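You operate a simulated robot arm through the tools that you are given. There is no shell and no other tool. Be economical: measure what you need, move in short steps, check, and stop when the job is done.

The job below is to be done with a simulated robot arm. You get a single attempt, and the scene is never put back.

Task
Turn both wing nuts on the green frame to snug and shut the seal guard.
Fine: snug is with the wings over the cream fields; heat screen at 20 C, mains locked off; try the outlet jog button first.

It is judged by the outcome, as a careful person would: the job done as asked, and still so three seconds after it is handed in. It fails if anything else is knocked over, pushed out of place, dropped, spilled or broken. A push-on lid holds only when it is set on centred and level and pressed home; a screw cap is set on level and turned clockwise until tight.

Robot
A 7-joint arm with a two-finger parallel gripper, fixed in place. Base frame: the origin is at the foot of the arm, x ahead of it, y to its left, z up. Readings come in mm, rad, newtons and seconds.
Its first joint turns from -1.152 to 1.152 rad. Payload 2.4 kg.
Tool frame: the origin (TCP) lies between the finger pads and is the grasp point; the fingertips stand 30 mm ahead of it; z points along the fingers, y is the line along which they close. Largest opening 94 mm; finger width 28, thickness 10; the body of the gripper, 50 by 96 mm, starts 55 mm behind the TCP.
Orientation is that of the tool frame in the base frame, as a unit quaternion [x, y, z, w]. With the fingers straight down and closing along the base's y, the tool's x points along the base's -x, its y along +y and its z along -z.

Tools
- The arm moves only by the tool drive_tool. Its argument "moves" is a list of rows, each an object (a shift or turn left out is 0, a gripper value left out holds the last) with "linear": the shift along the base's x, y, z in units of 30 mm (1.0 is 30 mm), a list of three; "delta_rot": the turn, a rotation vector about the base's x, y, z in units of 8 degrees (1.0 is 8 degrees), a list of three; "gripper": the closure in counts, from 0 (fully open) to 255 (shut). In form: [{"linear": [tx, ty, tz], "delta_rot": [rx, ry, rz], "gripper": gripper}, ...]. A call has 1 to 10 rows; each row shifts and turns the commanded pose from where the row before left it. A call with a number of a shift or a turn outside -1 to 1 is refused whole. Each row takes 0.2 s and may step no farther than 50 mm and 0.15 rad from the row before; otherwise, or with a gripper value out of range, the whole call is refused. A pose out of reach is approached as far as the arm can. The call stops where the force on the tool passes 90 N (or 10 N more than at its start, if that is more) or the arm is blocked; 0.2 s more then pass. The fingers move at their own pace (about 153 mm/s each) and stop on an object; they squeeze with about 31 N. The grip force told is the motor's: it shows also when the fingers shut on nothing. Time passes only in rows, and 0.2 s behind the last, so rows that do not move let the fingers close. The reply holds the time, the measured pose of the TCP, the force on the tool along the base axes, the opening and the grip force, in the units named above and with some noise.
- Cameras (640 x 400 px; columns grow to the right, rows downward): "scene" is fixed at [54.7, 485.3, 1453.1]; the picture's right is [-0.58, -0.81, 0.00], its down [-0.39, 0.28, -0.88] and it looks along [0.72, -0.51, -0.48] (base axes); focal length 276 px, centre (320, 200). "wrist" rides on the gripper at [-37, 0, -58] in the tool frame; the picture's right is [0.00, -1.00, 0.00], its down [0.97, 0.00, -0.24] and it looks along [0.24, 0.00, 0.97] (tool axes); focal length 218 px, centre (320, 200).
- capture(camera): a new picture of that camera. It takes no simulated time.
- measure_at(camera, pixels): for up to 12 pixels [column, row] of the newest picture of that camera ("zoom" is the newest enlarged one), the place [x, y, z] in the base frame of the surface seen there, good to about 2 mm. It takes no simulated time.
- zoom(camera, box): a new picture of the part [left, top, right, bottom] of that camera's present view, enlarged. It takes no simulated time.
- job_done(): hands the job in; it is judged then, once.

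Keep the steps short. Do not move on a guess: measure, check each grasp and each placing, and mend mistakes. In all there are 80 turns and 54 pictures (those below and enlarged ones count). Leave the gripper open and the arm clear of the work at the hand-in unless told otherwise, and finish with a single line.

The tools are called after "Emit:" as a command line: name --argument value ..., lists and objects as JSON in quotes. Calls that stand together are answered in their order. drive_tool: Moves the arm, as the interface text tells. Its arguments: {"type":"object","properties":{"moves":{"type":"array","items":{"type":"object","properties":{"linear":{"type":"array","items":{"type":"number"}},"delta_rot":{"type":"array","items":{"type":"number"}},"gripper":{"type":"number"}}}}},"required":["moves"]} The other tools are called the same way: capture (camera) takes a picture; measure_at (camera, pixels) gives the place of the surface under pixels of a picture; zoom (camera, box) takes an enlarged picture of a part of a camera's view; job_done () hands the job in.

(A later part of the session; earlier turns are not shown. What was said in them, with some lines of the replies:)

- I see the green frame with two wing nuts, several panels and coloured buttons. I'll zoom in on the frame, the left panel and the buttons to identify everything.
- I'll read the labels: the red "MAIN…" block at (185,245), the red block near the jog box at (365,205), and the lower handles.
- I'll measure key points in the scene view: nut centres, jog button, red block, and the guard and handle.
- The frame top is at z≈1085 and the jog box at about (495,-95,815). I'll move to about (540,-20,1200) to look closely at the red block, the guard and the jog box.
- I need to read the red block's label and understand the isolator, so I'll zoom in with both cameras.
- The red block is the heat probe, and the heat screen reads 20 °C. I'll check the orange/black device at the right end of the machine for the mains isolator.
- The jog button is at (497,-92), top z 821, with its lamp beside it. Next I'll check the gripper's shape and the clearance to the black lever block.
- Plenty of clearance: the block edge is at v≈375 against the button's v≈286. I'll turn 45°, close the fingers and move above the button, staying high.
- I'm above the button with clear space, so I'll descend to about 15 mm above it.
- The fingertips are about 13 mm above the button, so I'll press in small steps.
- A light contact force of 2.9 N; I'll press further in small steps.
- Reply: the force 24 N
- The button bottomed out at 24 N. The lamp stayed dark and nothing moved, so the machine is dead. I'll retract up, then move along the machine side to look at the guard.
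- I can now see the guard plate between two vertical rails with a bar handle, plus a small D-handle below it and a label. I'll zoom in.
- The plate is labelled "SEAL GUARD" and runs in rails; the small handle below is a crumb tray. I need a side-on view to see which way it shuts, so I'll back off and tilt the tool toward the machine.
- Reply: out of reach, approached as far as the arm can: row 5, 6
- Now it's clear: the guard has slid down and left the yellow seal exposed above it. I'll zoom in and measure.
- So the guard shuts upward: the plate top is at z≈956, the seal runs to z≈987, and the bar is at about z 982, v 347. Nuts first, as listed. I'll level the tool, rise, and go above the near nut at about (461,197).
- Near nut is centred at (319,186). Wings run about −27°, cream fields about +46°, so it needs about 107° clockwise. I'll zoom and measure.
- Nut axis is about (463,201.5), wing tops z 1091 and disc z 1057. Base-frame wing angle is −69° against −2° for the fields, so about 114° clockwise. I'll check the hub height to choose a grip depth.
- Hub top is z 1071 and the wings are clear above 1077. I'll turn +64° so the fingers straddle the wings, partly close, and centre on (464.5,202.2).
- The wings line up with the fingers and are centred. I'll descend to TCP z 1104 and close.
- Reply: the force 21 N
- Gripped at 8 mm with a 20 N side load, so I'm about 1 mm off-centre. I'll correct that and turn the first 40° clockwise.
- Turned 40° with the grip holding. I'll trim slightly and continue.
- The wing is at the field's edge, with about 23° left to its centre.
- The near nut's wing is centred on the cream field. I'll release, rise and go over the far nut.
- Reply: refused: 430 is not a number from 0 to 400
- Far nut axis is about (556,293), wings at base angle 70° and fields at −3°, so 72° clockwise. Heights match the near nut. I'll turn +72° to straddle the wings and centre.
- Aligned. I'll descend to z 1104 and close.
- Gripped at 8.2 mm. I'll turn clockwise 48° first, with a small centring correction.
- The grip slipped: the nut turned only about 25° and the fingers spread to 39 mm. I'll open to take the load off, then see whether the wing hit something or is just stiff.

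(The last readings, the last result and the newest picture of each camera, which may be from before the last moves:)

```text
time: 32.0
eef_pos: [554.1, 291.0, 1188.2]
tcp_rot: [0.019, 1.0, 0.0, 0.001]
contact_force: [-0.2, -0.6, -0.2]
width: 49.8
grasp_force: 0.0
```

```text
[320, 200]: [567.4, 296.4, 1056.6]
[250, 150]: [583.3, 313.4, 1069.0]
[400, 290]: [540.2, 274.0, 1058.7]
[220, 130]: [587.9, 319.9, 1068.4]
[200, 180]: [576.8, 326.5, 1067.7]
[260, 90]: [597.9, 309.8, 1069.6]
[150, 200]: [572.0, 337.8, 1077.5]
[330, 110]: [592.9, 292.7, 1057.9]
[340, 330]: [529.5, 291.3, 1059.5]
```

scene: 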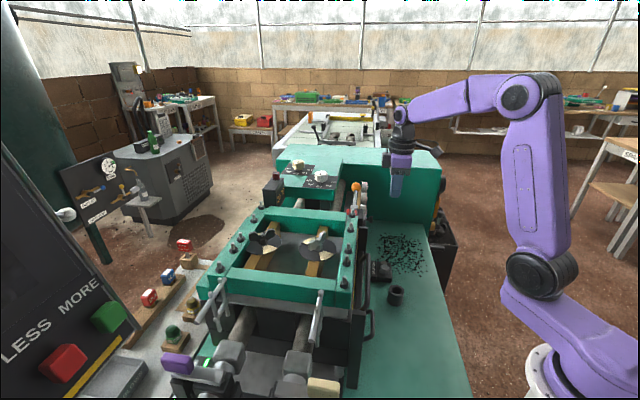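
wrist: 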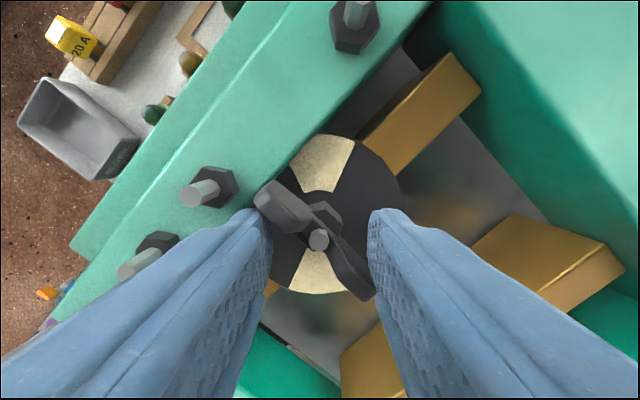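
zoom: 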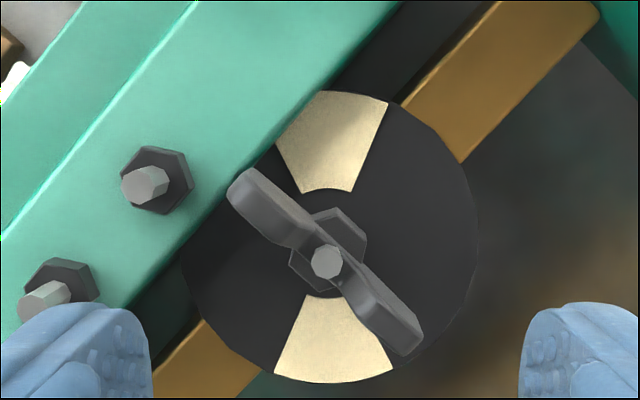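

The nut moved about 25° freely and then stopped. I'll look from the scene camera to check whether the wing end touches the frame beam.

Emit:
zoom --camera "scene" --box '[235, 215, 295, 265]'

Emit:
measure_at --camera "zoom" --pixels '[[220, 150], [240, 180], [260, 200], [330, 220], [380, 250], [300, 270]]'

```text
8.00 times, centred on (265, 240) of scene
```

zoom: 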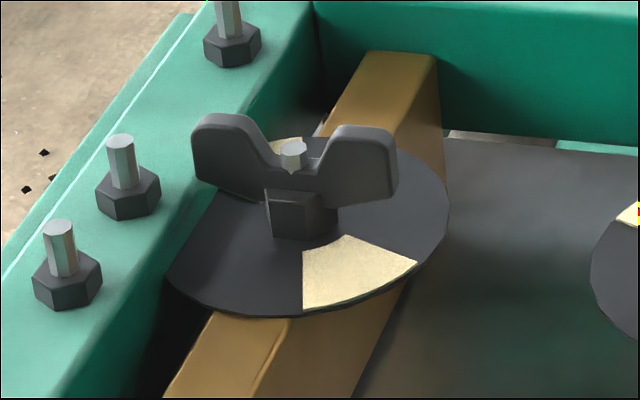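

```text
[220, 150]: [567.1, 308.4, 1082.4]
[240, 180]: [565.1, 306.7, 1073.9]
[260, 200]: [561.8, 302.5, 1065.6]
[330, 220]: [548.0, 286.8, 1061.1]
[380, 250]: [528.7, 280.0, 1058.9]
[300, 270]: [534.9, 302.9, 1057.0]
```

The wing sits above the beam and clear of the studs, so the nut is simply stiff. I'll close the fingers and push on the inner wing end with more leverage. First I'll move beside that wing at z≈1188, turned parallel to it.

Emit:
drive_tool --moves '[{"linear": [0.0, -0.2, 0], "delta_rot": [0, 0, 1], "gripper": 255}, {"linear": [0.01, -0.2, 0], "delta_rot": [0, 0, 1]}, {"linear": [0.01, -0.2, 0], "delta_rot": [0, 0, 1]}, {"linear": [0.01, -0.1, 0], "delta_rot": [0, 0, 1]}, {"linear": [0.01, -0.1, 0], "delta_rot": [0, 0, 1]}, {"linear": [0.0, -0.08, 0], "delta_rot": [0, 0, 1]}, {}]'

Emit:
capture --camera "wrist"

```text
time: 33.6
eef_pos: [556.8, 266.7, 1188.9]
tcp_rot: [-0.392, 0.92, 0.001, 0.0]
contact_force: [0.0, 1.0, -0.3]
width: 0.2
grasp_force: 31.1
```

```text
8 pictures are left
```

wrist: 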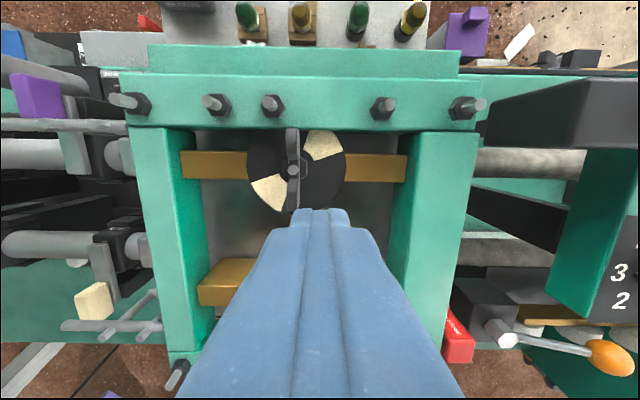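

The wing is parallel, with about 6 mm clearance to the finger block. I'll descend to z 1104 and push to the first contact.

Emit:
drive_tool --moves '[{"linear": [0, 0, -1]}, {"linear": [0, 0, -1]}, {"linear": [0, 0, -0.6]}, {"linear": [0, 0, -0.23]}, {"linear": [-0.07, 0.07, 0]}, {"linear": [-0.05, 0.05, 0]}, {}]'

```text
time: 35.2
eef_pos: [553.4, 268.8, 1104.4]
tcp_rot: [-0.391, 0.921, -0.001, 0.0]
contact_force: [-0.4, 0.4, 0.6]
width: 0.2
grasp_force: 31.1
```

No contact yet. I'll follow the arc around the nut axis: contact plus 16°.

Emit:
drive_tool --moves '[{"linear": [-0.06, 0.05, 0]}, {"linear": [-0.113, 0.027, 0], "delta_rot": [0, 0, -1]}, {"linear": [-0.107, 0.037, 0], "delta_rot": [0, 0, -1]}, {}]'

```text
time: 36.2
eef_pos: [548.2, 267.6, 1103.6]
tcp_rot: [-0.253, 0.967, -0.002, 0.005]
contact_force: [32.9, -13.8, -4.5]
width: 0.0
grasp_force: 31.5
```

The reaction is 36 N, pointing mostly +x, which is not what I expected. I'll look.

Emit:
capture --camera "wrist"

```text
7 pictures are left
```

wrist: 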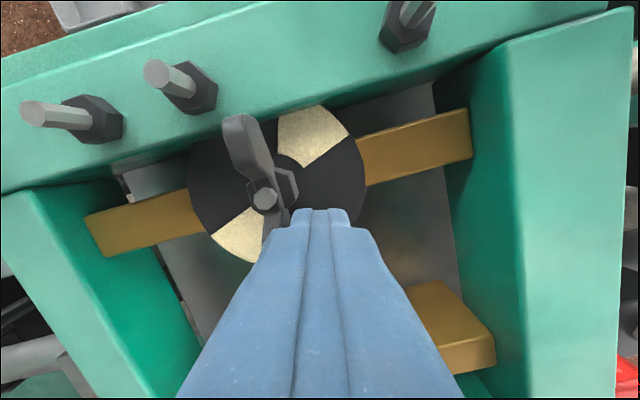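

The wing hasn't moved yet and the block meets it at an angle. I'll set the block flush again, further out on the wing (r≈24), and push tangentially in small steps.

Emit:
drive_tool --moves '[{"linear": [0.08, -0.11, 0], "delta_rot": [0, 0, 1]}, {"linear": [0.07, -0.107, 0], "delta_rot": [0, 0, 1]}, {"linear": [-0.048, 0.046, 0]}, {"linear": [-0.048, 0.046, 0]}, {"linear": [-0.048, 0.046, 0]}, {"linear": [-0.048, 0.046, 0]}, {}]'

```text
time: 37.8
eef_pos: [546.9, 267.7, 1103.8]
tcp_rot: [-0.388, 0.922, -0.002, 0.004]
contact_force: [31.1, -8.3, -0.3]
width: 0.0
grasp_force: 30.9
```

Force is 32 N and rising and the nut is holding. I'll keep pushing gradually.

Emit:
drive_tool --moves '[{"linear": [-0.03, 0.06, 0]}, {"linear": [-0.03, 0.06, 0]}, {"linear": [-0.03, 0.06, 0]}, {"linear": [-0.03, 0.06, 0]}, {}]'

```text
time: 39.0
eef_pos: [548.0, 267.7, 1103.7]
tcp_rot: [-0.382, 0.924, -0.006, 0.003]
contact_force: [32.6, -24.0, 7.0]
width: 0.2
grasp_force: 31.5
```

Force is 40 N with no movement. Before pushing harder I'll check the wing's lower edge against the beam, using the last scene zoom.

Emit:
measure_at --camera "zoom" --pixels '[[198, 178], [205, 183], [215, 188], [225, 194], [235, 198], [248, 200], [200, 125], [390, 200], [370, 206], [175, 200], [185, 220], [345, 205]]'

```text
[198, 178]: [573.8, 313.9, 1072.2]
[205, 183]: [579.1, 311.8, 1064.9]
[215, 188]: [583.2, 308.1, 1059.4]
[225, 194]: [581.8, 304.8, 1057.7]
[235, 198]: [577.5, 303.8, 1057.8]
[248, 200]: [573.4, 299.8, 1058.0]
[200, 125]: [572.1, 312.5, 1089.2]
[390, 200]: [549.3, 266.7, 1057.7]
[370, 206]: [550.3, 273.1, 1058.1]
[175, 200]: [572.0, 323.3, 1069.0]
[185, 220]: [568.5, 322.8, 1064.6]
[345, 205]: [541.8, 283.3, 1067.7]
```

The wing's lower edge at z 1072 clears the beam at 1068.5 and doesn't reach its edge, so this is friction. I'll push harder in small steps.

Emit:
drive_tool --moves '[{"linear": [-0.05, 0.07, 0]}, {"linear": [-0.05, 0.07, 0]}, {"linear": [-0.05, 0.07, 0]}, {"linear": [-0.05, 0.07, 0]}, {}]'

```text
time: 40.2
eef_pos: [546.4, 268.1, 1103.6]
tcp_rot: [-0.377, 0.926, -0.009, 0.003]
contact_force: [46.6, -36.2, 1.8]
width: 0.0
grasp_force: 30.6
```

At 59 N (about 1.4 Nm) nothing gives. It turned freely for 25° and then stopped hard, so this isn't ordinary friction. I won't force it. I'll back off, rise and inspect the dark nut closely, in case it has a left-hand thread.

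Emit:
drive_tool --moves '[{"linear": [0.2, -0.2, 0]}, {"linear": [0.2, -0.2, 0]}, {"linear": [0.2, -0.2, 0]}, {"linear": [0.2, -0.2, 0]}, {"linear": [0, 0, 1]}, {"linear": [0, 0, 1]}, {"linear": [0, -0.3, 0.3]}, {"linear": [0, -0.3, 0]}]'

Emit:
zoom --camera "wrist" --box '[200, 60, 360, 220]'

```text
time: 42.0
eef_pos: [556.3, 245.8, 1172.8]
tcp_rot: [-0.391, 0.921, -0.001, 0.0]
contact_force: [0.6, -0.4, -0.7]
width: 0.0
grasp_force: 31.3
```

```text
2.50 times, centred on (280, 140) of wrist
```

zoom: 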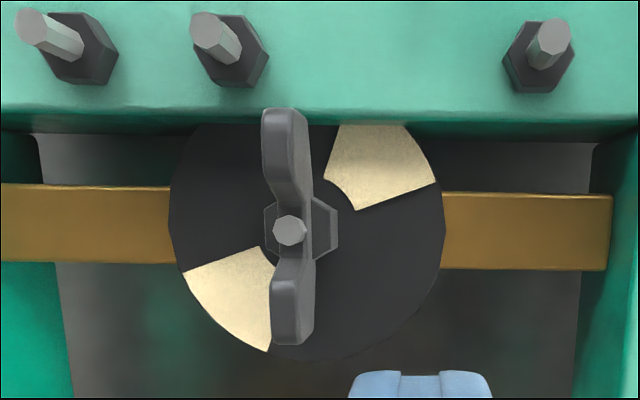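

There's no marking, but a free turn followed by a hard stop points to a left-hand thread, stopped at its loose end. I'll regrip and try it gently counter-clockwise, starting by placing the opened fingers around the wings.

Emit:
drive_tool --moves '[{"linear": [-0.03, 0.787, 0.2], "gripper": 146}, {"linear": [-0.03, 0.787, 0]}, {}, {"linear": [0, 0, -1]}, {"linear": [0, 0, -1]}, {"linear": [0, 0, -0.49]}, {}, {"gripper": 255}, {}, {}]'

```text
time: 44.2
eef_pos: [553.7, 293.3, 1102.9]
tcp_rot: [-0.391, 0.92, 0.0, -0.001]
contact_force: [-4.1, 1.5, -1.9]
width: 8.0
grasp_force: 41.7
```

Gripped at 8.0 mm. I'll turn counter-clockwise 32° and check the opening.

Emit:
drive_tool --moves '[{"delta_rot": [0, 0, 1]}, {"delta_rot": [0, 0, 1]}, {"delta_rot": [0, 0, 1]}, {"delta_rot": [0, 0, 1]}, {}]'

```text
time: 45.4
eef_pos: [556.0, 294.0, 1103.1]
tcp_rot: [-0.63, 0.776, 0.001, -0.001]
contact_force: [-8.9, 4.6, -4.1]
width: 7.8
grasp_force: 41.8
```

It turns freely past its starting angle with no slip. I'll carry on 32°, then release and rise.

Emit:
drive_tool --moves '[{"delta_rot": [0, 0, 1]}, {"delta_rot": [0, 0, 1]}, {"delta_rot": [0, 0, 1]}, {"delta_rot": [0, 0, 1]}, {}]'

```text
time: 46.6
eef_pos: [556.1, 294.9, 1104.0]
tcp_rot: [0.82, -0.573, 0.0, 0.001]
contact_force: [-12.9, 5.4, -5.1]
width: 7.9
grasp_force: 41.9
```

Yaw is 110° with no slip and about 67° left. I'll continue in small steps and watch for joint limits.

Emit:
drive_tool --moves '[{"linear": [-0.03, 0, 0], "delta_rot": [0, 0, 1]}, {"delta_rot": [0, 0, 1]}, {"delta_rot": [0, 0, 1]}]'

```text
time: 47.4
eef_pos: [554.9, 293.3, 1103.5]
tcp_rot: [0.921, -0.39, 0.001, -0.001]
contact_force: [-2.5, 10.3, -7.4]
width: 8.0
grasp_force: 42.0
```

Yaw is 134° and still following cleanly. I'll continue.

Emit:
drive_tool --moves '[{"delta_rot": [0, 0, 1]}, {"delta_rot": [0, 0, 1]}, {"delta_rot": [0, 0, 1]}]'

```text
time: 48.2
eef_pos: [555.0, 292.5, 1103.4]
tcp_rot: [0.982, -0.189, 0.0, -0.001]
contact_force: [2.9, 12.7, -6.4]
width: 8.0
grasp_force: 42.2
```

Yaw is 158°, with about 19° left to the field centre.

Emit:
drive_tool --moves '[{"delta_rot": [0, 0, 1]}, {"delta_rot": [0, 0, 1]}, {"delta_rot": [0, 0, 0.4]}, {}]'

Emit:
capture --camera "wrist"

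```text
time: 49.2
eef_pos: [554.4, 294.9, 1105.3]
tcp_rot: [1.0, -0.024, 0.0, 0.0]
contact_force: [3.2, 14.6, -6.2]
width: 7.8
grasp_force: 42.0
```

```text
5 pictures are left
```

wrist: 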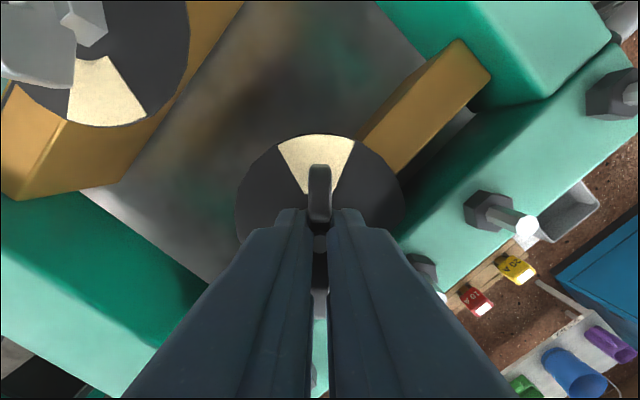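

The far nut's wing is centred on its cream field. I'll release, rise and unwind the wrist toward yaw 45°.

Emit:
drive_tool --moves '[{"gripper": 146}, {}, {"linear": [0, 0, 0.5]}, {"linear": [0, 0, 1]}, {"linear": [0, 0, 1]}, {"linear": [-0.3, -0.4, 0.5], "delta_rot": [0, 0, -1]}, {"linear": [-0.3, -0.4, 0.5], "delta_rot": [0, 0, -1]}, {"linear": [-0.3, -0.4, 0.3], "delta_rot": [0, 0, -1]}, {"linear": [-0.3, -0.4, 0], "delta_rot": [0, 0, -1]}, {"linear": [-0.3, -0.4, 0], "delta_rot": [0, 0, -1]}]'

Emit:
drive_tool --moves '[{"delta_rot": [0, 0, -1]}, {"delta_rot": [0, 0, -1]}, {"delta_rot": [0, 0, -1]}, {"delta_rot": [0, 0, -1]}, {"delta_rot": [0, 0, -1]}, {"delta_rot": [0, 0, -1]}, {"delta_rot": [0, 0, -1]}, {"delta_rot": [0, 0, -1]}, {"delta_rot": [0, 0, -1]}, {"delta_rot": [0, 0, -1]}]'

Emit:
drive_tool --moves '[{"delta_rot": [0, 0, -1]}, {"delta_rot": [0, 0, -0.5]}, {}]'

Emit:
capture --camera "wrist"

```text
time: 51.4
eef_pos: [508.3, 232.5, 1217.7]
tcp_rot: [0.93, -0.367, -0.001, 0.001]
contact_force: [0.8, -0.2, -0.2]
width: 40.0
grasp_force: 0.0
```

```text
time: 53.6
eef_pos: [510.2, 232.7, 1218.5]
tcp_rot: [-0.477, 0.879, 0.001, 0.0]
contact_force: [0.2, 0.8, 0.1]
width: 40.1
grasp_force: 0.0
```

```text
time: 54.4
eef_pos: [510.3, 232.1, 1218.9]
tcp_rot: [-0.384, 0.923, 0.0, -0.001]
contact_force: [-0.2, -0.2, -0.1]
width: 39.9
grasp_force: 0.0
```

```text
4 pictures are left
```

wrist: 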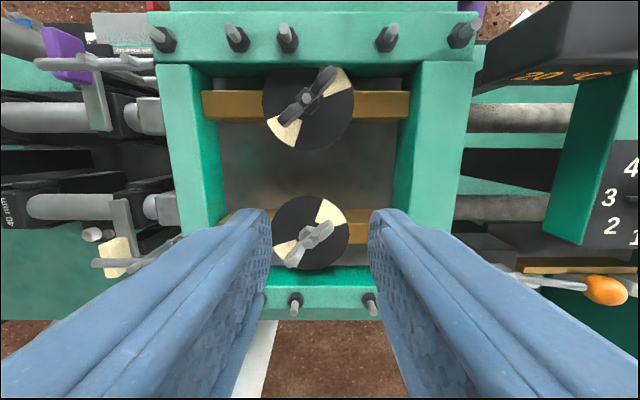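

Both nuts now have their wings over the cream fields. Next is the guard: close the fingers and move at height to in front of it, u≈200, v≈275.

Emit:
drive_tool --moves '[{"linear": [-0.83, -0.855, 0], "gripper": 255}, {"linear": [-0.83, -0.855, 0]}, {"linear": [-0.83, -0.855, 0]}, {"linear": [-0.83, -0.855, 0]}, {"linear": [-0.83, -0.855, 0]}, {"linear": [-0.83, -0.855, 0]}, {"linear": [-0.83, -0.855, 0]}]'

Emit:
drive_tool --moves '[{"linear": [0, 0, -0.8], "delta_rot": [0.7, -0.7, 0]}, {"linear": [0, 0, -0.8], "delta_rot": [0.7, -0.7, 0]}, {"linear": [0, 0, -0.8], "delta_rot": [0.7, -0.7, 0]}, {"linear": [0, 0, -0.8], "delta_rot": [0.7, -0.7, 0]}, {"linear": [0, 0, -0.8], "delta_rot": [0.7, -0.7, 0]}, {"linear": [0, 0, -0.8], "delta_rot": [0.5, -0.5, 0]}]'

```text
time: 56.0
eef_pos: [336.0, 52.2, 1219.3]
tcp_rot: [-0.384, 0.923, 0.0, 0.001]
contact_force: [-0.9, 0.9, 0.2]
width: 0.0
grasp_force: 31.4
```

```text
time: 57.4
eef_pos: [345.2, 50.9, 1090.8]
tcp_rot: [-0.364, 0.861, 0.141, 0.327]
contact_force: [0.3, 0.0, -0.5]
width: 0.0
grasp_force: 30.7
out of reach, approached as far as the arm can: row 5
```

The tilt is about 42°, slightly short of reach. Descending should ease that, so I'll go down in front of the guard at v≈280.

Emit:
drive_tool --moves '[{"linear": [0, 0, -0.9]}, {"linear": [0, 0, -0.9]}, {"linear": [0, 0, -0.9]}, {"linear": [0, 0, -0.6]}]'

```text
time: 58.4
eef_pos: [348.4, 52.7, 991.3]
tcp_rot: [-0.364, 0.861, 0.141, 0.327]
contact_force: [0.4, 0.1, -0.3]
width: 0.2
grasp_force: 30.8
out of reach, approached as far as the arm can: row 4
```

I'll ease forward a little (v≈298) while descending toward z 960.

Emit:
drive_tool --moves '[{"linear": [0.1, 0.3, -0.3]}, {"linear": [0.1, 0.3, -0.4]}, {"linear": [0, 0, -0.4]}]'

```text
time: 59.2
eef_pos: [353.6, 70.2, 959.9]
tcp_rot: [-0.364, 0.861, 0.144, 0.326]
contact_force: [-0.3, 0.3, -1.0]
width: 0.0
grasp_force: 30.8
```

I'm at u=200, v=300, z=960, below the bar. I'll go forward 21 mm under the bar, then up to contact.

Emit:
drive_tool --moves '[{"linear": [0.25, 0.25, 0]}, {"linear": [0.25, 0.25, 0]}, {}, {"linear": [0, 0, 0.2]}, {"linear": [0, 0, 0.2]}, {"linear": [0, 0, 0.2]}]'

Emit:
capture --camera "wrist"

```text
time: 60.6
eef_pos: [368.8, 86.2, 976.5]
tcp_rot: [-0.364, 0.86, 0.142, 0.328]
contact_force: [0.8, 0.0, 0.1]
width: 0.0
grasp_force: 31.7
```

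```text
3 pictures are left
```

wrist: 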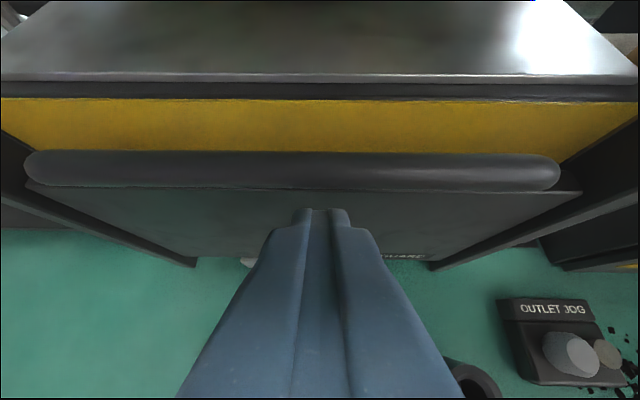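

The fingertip sits below and in front of the bar. I'll measure the bar and plate here.

Emit:
measure_at --camera "wrist" --pixels '[[320, 155], [320, 170], [320, 183], [320, 188], [320, 198], [250, 205], [320, 125], [320, 101], [320, 90], [320, 212], [40, 185], [560, 190]]'

```text
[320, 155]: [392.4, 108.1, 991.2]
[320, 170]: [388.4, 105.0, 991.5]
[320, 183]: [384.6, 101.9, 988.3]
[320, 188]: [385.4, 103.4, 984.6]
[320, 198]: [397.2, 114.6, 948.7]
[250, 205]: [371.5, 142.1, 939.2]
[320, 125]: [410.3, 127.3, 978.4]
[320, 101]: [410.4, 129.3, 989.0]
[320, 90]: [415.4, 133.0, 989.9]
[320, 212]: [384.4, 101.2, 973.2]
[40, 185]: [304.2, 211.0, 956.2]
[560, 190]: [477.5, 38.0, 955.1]
```

The bar's centre is about v 350, z 984, and the fingertip's top corner is at v 343, z 973. I'll drop 15 mm, go forward 12 mm, then lift slowly.

Emit:
drive_tool --moves '[{"linear": [0, 0, -0.5]}, {"linear": [0.28, 0.28, 0]}, {}, {"linear": [0, 0, 0.25]}, {"linear": [0, 0, 0.25]}, {"linear": [0, 0, 0.2]}, {}]'

```text
time: 62.2
eef_pos: [374.5, 93.1, 982.2]
tcp_rot: [-0.365, 0.861, 0.141, 0.326]
contact_force: [-14.5, -13.1, -3.5]
width: 0.3
grasp_force: 30.9
```

Contact is about 20 N, mostly horizontal. I'll ease back 2 mm and keep lifting.

Emit:
drive_tool --moves '[{"linear": [-0.05, -0.05, 0.15]}, {"linear": [0, 0, 0.2]}, {"linear": [0, 0, 0.2]}, {}]'

```text
time: 63.2
eef_pos: [373.8, 93.0, 998.9]
tcp_rot: [-0.364, 0.86, 0.142, 0.328]
contact_force: [-5.3, -1.7, -2.8]
width: 0.0
grasp_force: 31.4
```

The tool rose 17 mm with little force. I'll check whether the guard came with it.

Emit:
capture --camera "wrist"

Emit:
measure_at --camera "wrist" --pixels '[[320, 170], [320, 155], [320, 185], [320, 198], [250, 170], [250, 185], [250, 200], [250, 140], [320, 212], [250, 125], [250, 215], [450, 185]]'

```text
2 pictures are left
```

wrist: 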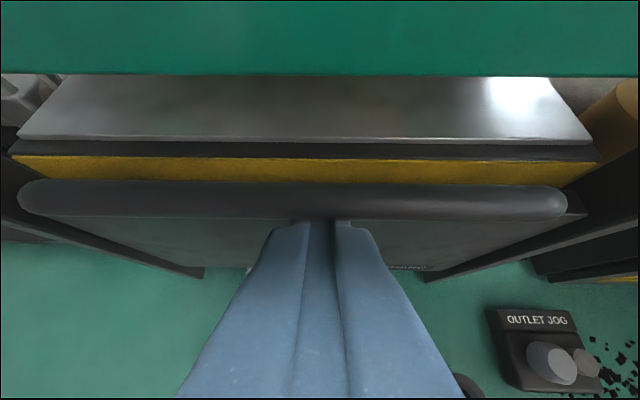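

```text
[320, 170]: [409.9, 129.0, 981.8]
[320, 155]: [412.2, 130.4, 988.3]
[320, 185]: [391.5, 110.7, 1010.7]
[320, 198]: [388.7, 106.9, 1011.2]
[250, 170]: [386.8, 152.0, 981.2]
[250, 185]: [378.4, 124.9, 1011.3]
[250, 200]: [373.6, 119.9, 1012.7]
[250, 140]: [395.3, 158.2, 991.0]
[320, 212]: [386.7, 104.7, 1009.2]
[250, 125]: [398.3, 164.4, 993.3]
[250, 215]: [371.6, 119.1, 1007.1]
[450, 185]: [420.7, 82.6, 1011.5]
```

The guard is rising: the bar top went from 991 to 1011. I'll keep lifting gently to its stop.

Emit:
drive_tool --moves '[{"linear": [0, 0, 0.2]}, {"linear": [0, 0, 0.2]}, {"linear": [0, 0, 0.15]}, {}]'

```text
time: 64.2
eef_pos: [375.7, 90.9, 1016.1]
tcp_rot: [-0.365, 0.859, 0.142, 0.328]
contact_force: [-6.6, -5.1, -2.8]
width: 0.0
grasp_force: 31.1
```

Force is still low with the guard up about 37 mm in total. I'll keep going in small steps, watching for the stop.

Emit:
drive_tool --moves '[{"linear": [0, 0, 0.12]}, {"linear": [0, 0, 0.12]}, {}]'

```text
time: 65.0
eef_pos: [375.2, 92.6, 1023.2]
tcp_rot: [-0.365, 0.86, 0.143, 0.328]
contact_force: [-6.7, -6.8, -3.7]
width: 0.1
grasp_force: 30.6
```

Emit:
drive_tool --moves '[{"linear": [0, 0, 0.12]}, {"linear": [0, 0, 0.12]}, {}]'

```text
time: 65.8
eef_pos: [375.4, 91.7, 1030.5]
tcp_rot: [-0.364, 0.86, 0.142, 0.329]
contact_force: [-5.1, -7.7, -3.2]
width: 0.0
grasp_force: 31.0
```

Emit:
drive_tool --moves '[{"linear": [0, 0, 0.12]}, {"linear": [0, 0, 0.12]}, {}]'

```text
time: 66.6
eef_pos: [377.0, 91.9, 1039.3]
tcp_rot: [-0.364, 0.861, 0.141, 0.327]
contact_force: [-6.7, -9.9, -4.3]
width: 0.0
grasp_force: 31.2
```

Emit:
drive_tool --moves '[{"linear": [0, 0, 0.1]}, {"linear": [0, 0, 0.1]}, {}]'

```text
time: 67.4
eef_pos: [374.8, 92.4, 1043.0]
tcp_rot: [-0.366, 0.859, 0.142, 0.328]
contact_force: [-6.3, -8.8, -4.5]
width: 0.5
grasp_force: 31.4
```

I've lifted about 64 mm with no stop yet, so I'll check with a picture.

Emit:
capture --camera "wrist"

Emit:
measure_at --camera "wrist" --pixels '[[320, 198], [250, 185], [250, 200], [250, 215], [250, 170], [250, 230], [450, 195], [250, 245], [200, 260], [320, 212], [250, 150]]'

```text
1 pictures are left
```

wrist: 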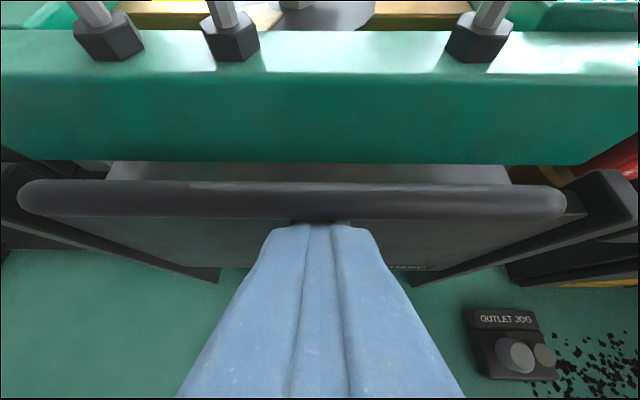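

```text
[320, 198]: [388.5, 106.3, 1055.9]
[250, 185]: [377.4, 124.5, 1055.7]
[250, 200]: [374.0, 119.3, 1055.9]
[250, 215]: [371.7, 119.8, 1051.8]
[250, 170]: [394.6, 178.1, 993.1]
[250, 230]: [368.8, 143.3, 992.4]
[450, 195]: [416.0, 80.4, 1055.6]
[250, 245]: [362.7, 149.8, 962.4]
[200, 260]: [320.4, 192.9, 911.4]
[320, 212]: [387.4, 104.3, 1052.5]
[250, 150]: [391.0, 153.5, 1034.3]
```

The seal is now covered, with the plate top at about z 1020 and the rail tops at 1029. I'll keep lifting in 2–3 mm steps to find the closed stop.

Emit:
drive_tool --moves '[{"linear": [0, 0, 0.1]}, {"linear": [0, 0, 0.08]}, {}]'

```text
time: 68.2
eef_pos: [375.7, 93.6, 1048.5]
tcp_rot: [-0.366, 0.86, 0.143, 0.326]
contact_force: [-7.3, -3.6, -15.1]
width: 0.2
grasp_force: 31.2
```

Vertical force has risen to 15 N, so I'm reaching the stop. One small press home.

Emit:
drive_tool --moves '[{"linear": [0, 0, 0.1]}, {"linear": [0, 0, 0.1]}, {}]'

```text
time: 69.0
eef_pos: [373.8, 90.9, 1052.8]
tcp_rot: [-0.364, 0.862, 0.139, 0.323]
contact_force: [-8.5, -10.7, -28.6]
width: 0.2
grasp_force: 31.4
```

The stop is firm at 28.6 N. I'll lower the finger 18 mm to see whether the guard stays up on its own.

Emit:
drive_tool --moves '[{"linear": [0, 0, -0.2]}, {"linear": [0, 0, -0.2]}, {"linear": [0, 0, -0.2]}, {}]'

```text
time: 70.0
eef_pos: [375.1, 93.2, 1037.0]
tcp_rot: [-0.363, 0.86, 0.142, 0.329]
contact_force: [-0.1, 0.7, 0.9]
width: 0.0
grasp_force: 30.9
```

Contact is zero, so the guard holds. I'll back away from it, then rise, level and open.

Emit:
drive_tool --moves '[{"linear": [-0.25, -0.25, -0.1]}, {"linear": [-0.3, -0.3, 0]}, {"linear": [-0.3, -0.3, 0], "delta_rot": [-0.7, 0.7, 0]}, {"linear": [-0.1, -0.1, 0.5], "delta_rot": [-0.7, 0.7, 0]}, {"linear": [0, -0.3, 0.8], "delta_rot": [-0.7, 0.7, 0]}, {"linear": [0, -0.5, 0.8], "delta_rot": [-0.7, 0.7, 0]}, {"linear": [0, -0.8, 0.8], "delta_rot": [-0.7, 0.7, 0]}, {"linear": [0, -0.8, 0.8]}, {"linear": [0, -0.8, 0.8], "gripper": 0}, {}]'

Emit:
zoom --camera "scene" --box '[210, 160, 420, 330]'

```text
time: 72.2
eef_pos: [345.7, -21.1, 1163.1]
tcp_rot: [-0.389, 0.918, 0.055, 0.061]
contact_force: [-0.8, 0.3, 0.2]
width: 94.0
grasp_force: 0.1
out of reach, approached as far as the arm can: row 4
```

```text
2.35 times, centred on (315, 245) of scene
```

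zoom: 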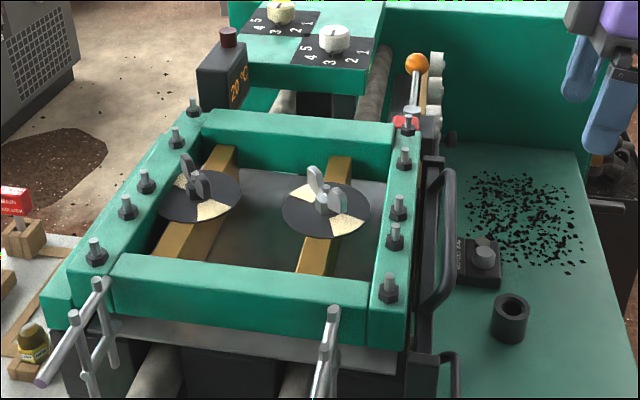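

The guard bar still stands high along the side and both nuts are over cream. I'll confirm the bar's height.

Emit:
measure_at --camera "zoom" --pixels '[[447, 180], [447, 220], [445, 280], [430, 165]]'

```text
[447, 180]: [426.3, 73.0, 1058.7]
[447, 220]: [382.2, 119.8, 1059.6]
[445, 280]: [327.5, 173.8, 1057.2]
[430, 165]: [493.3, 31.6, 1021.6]
```

The bar is level at z≈1059 and holding, the gripper is open and the arm is clear. I'm handing in.

Emit:
job_done

```text
The job is handed in.
```

Both wing nuts are over their cream fields and the seal guard is shut and holding; the outlet jog was tried first with no response, the far nut stopped hard clockwise so I took it as left-handed and set it counter-clockwise, the screen read 20 C, and I could not see the mains lock itself.
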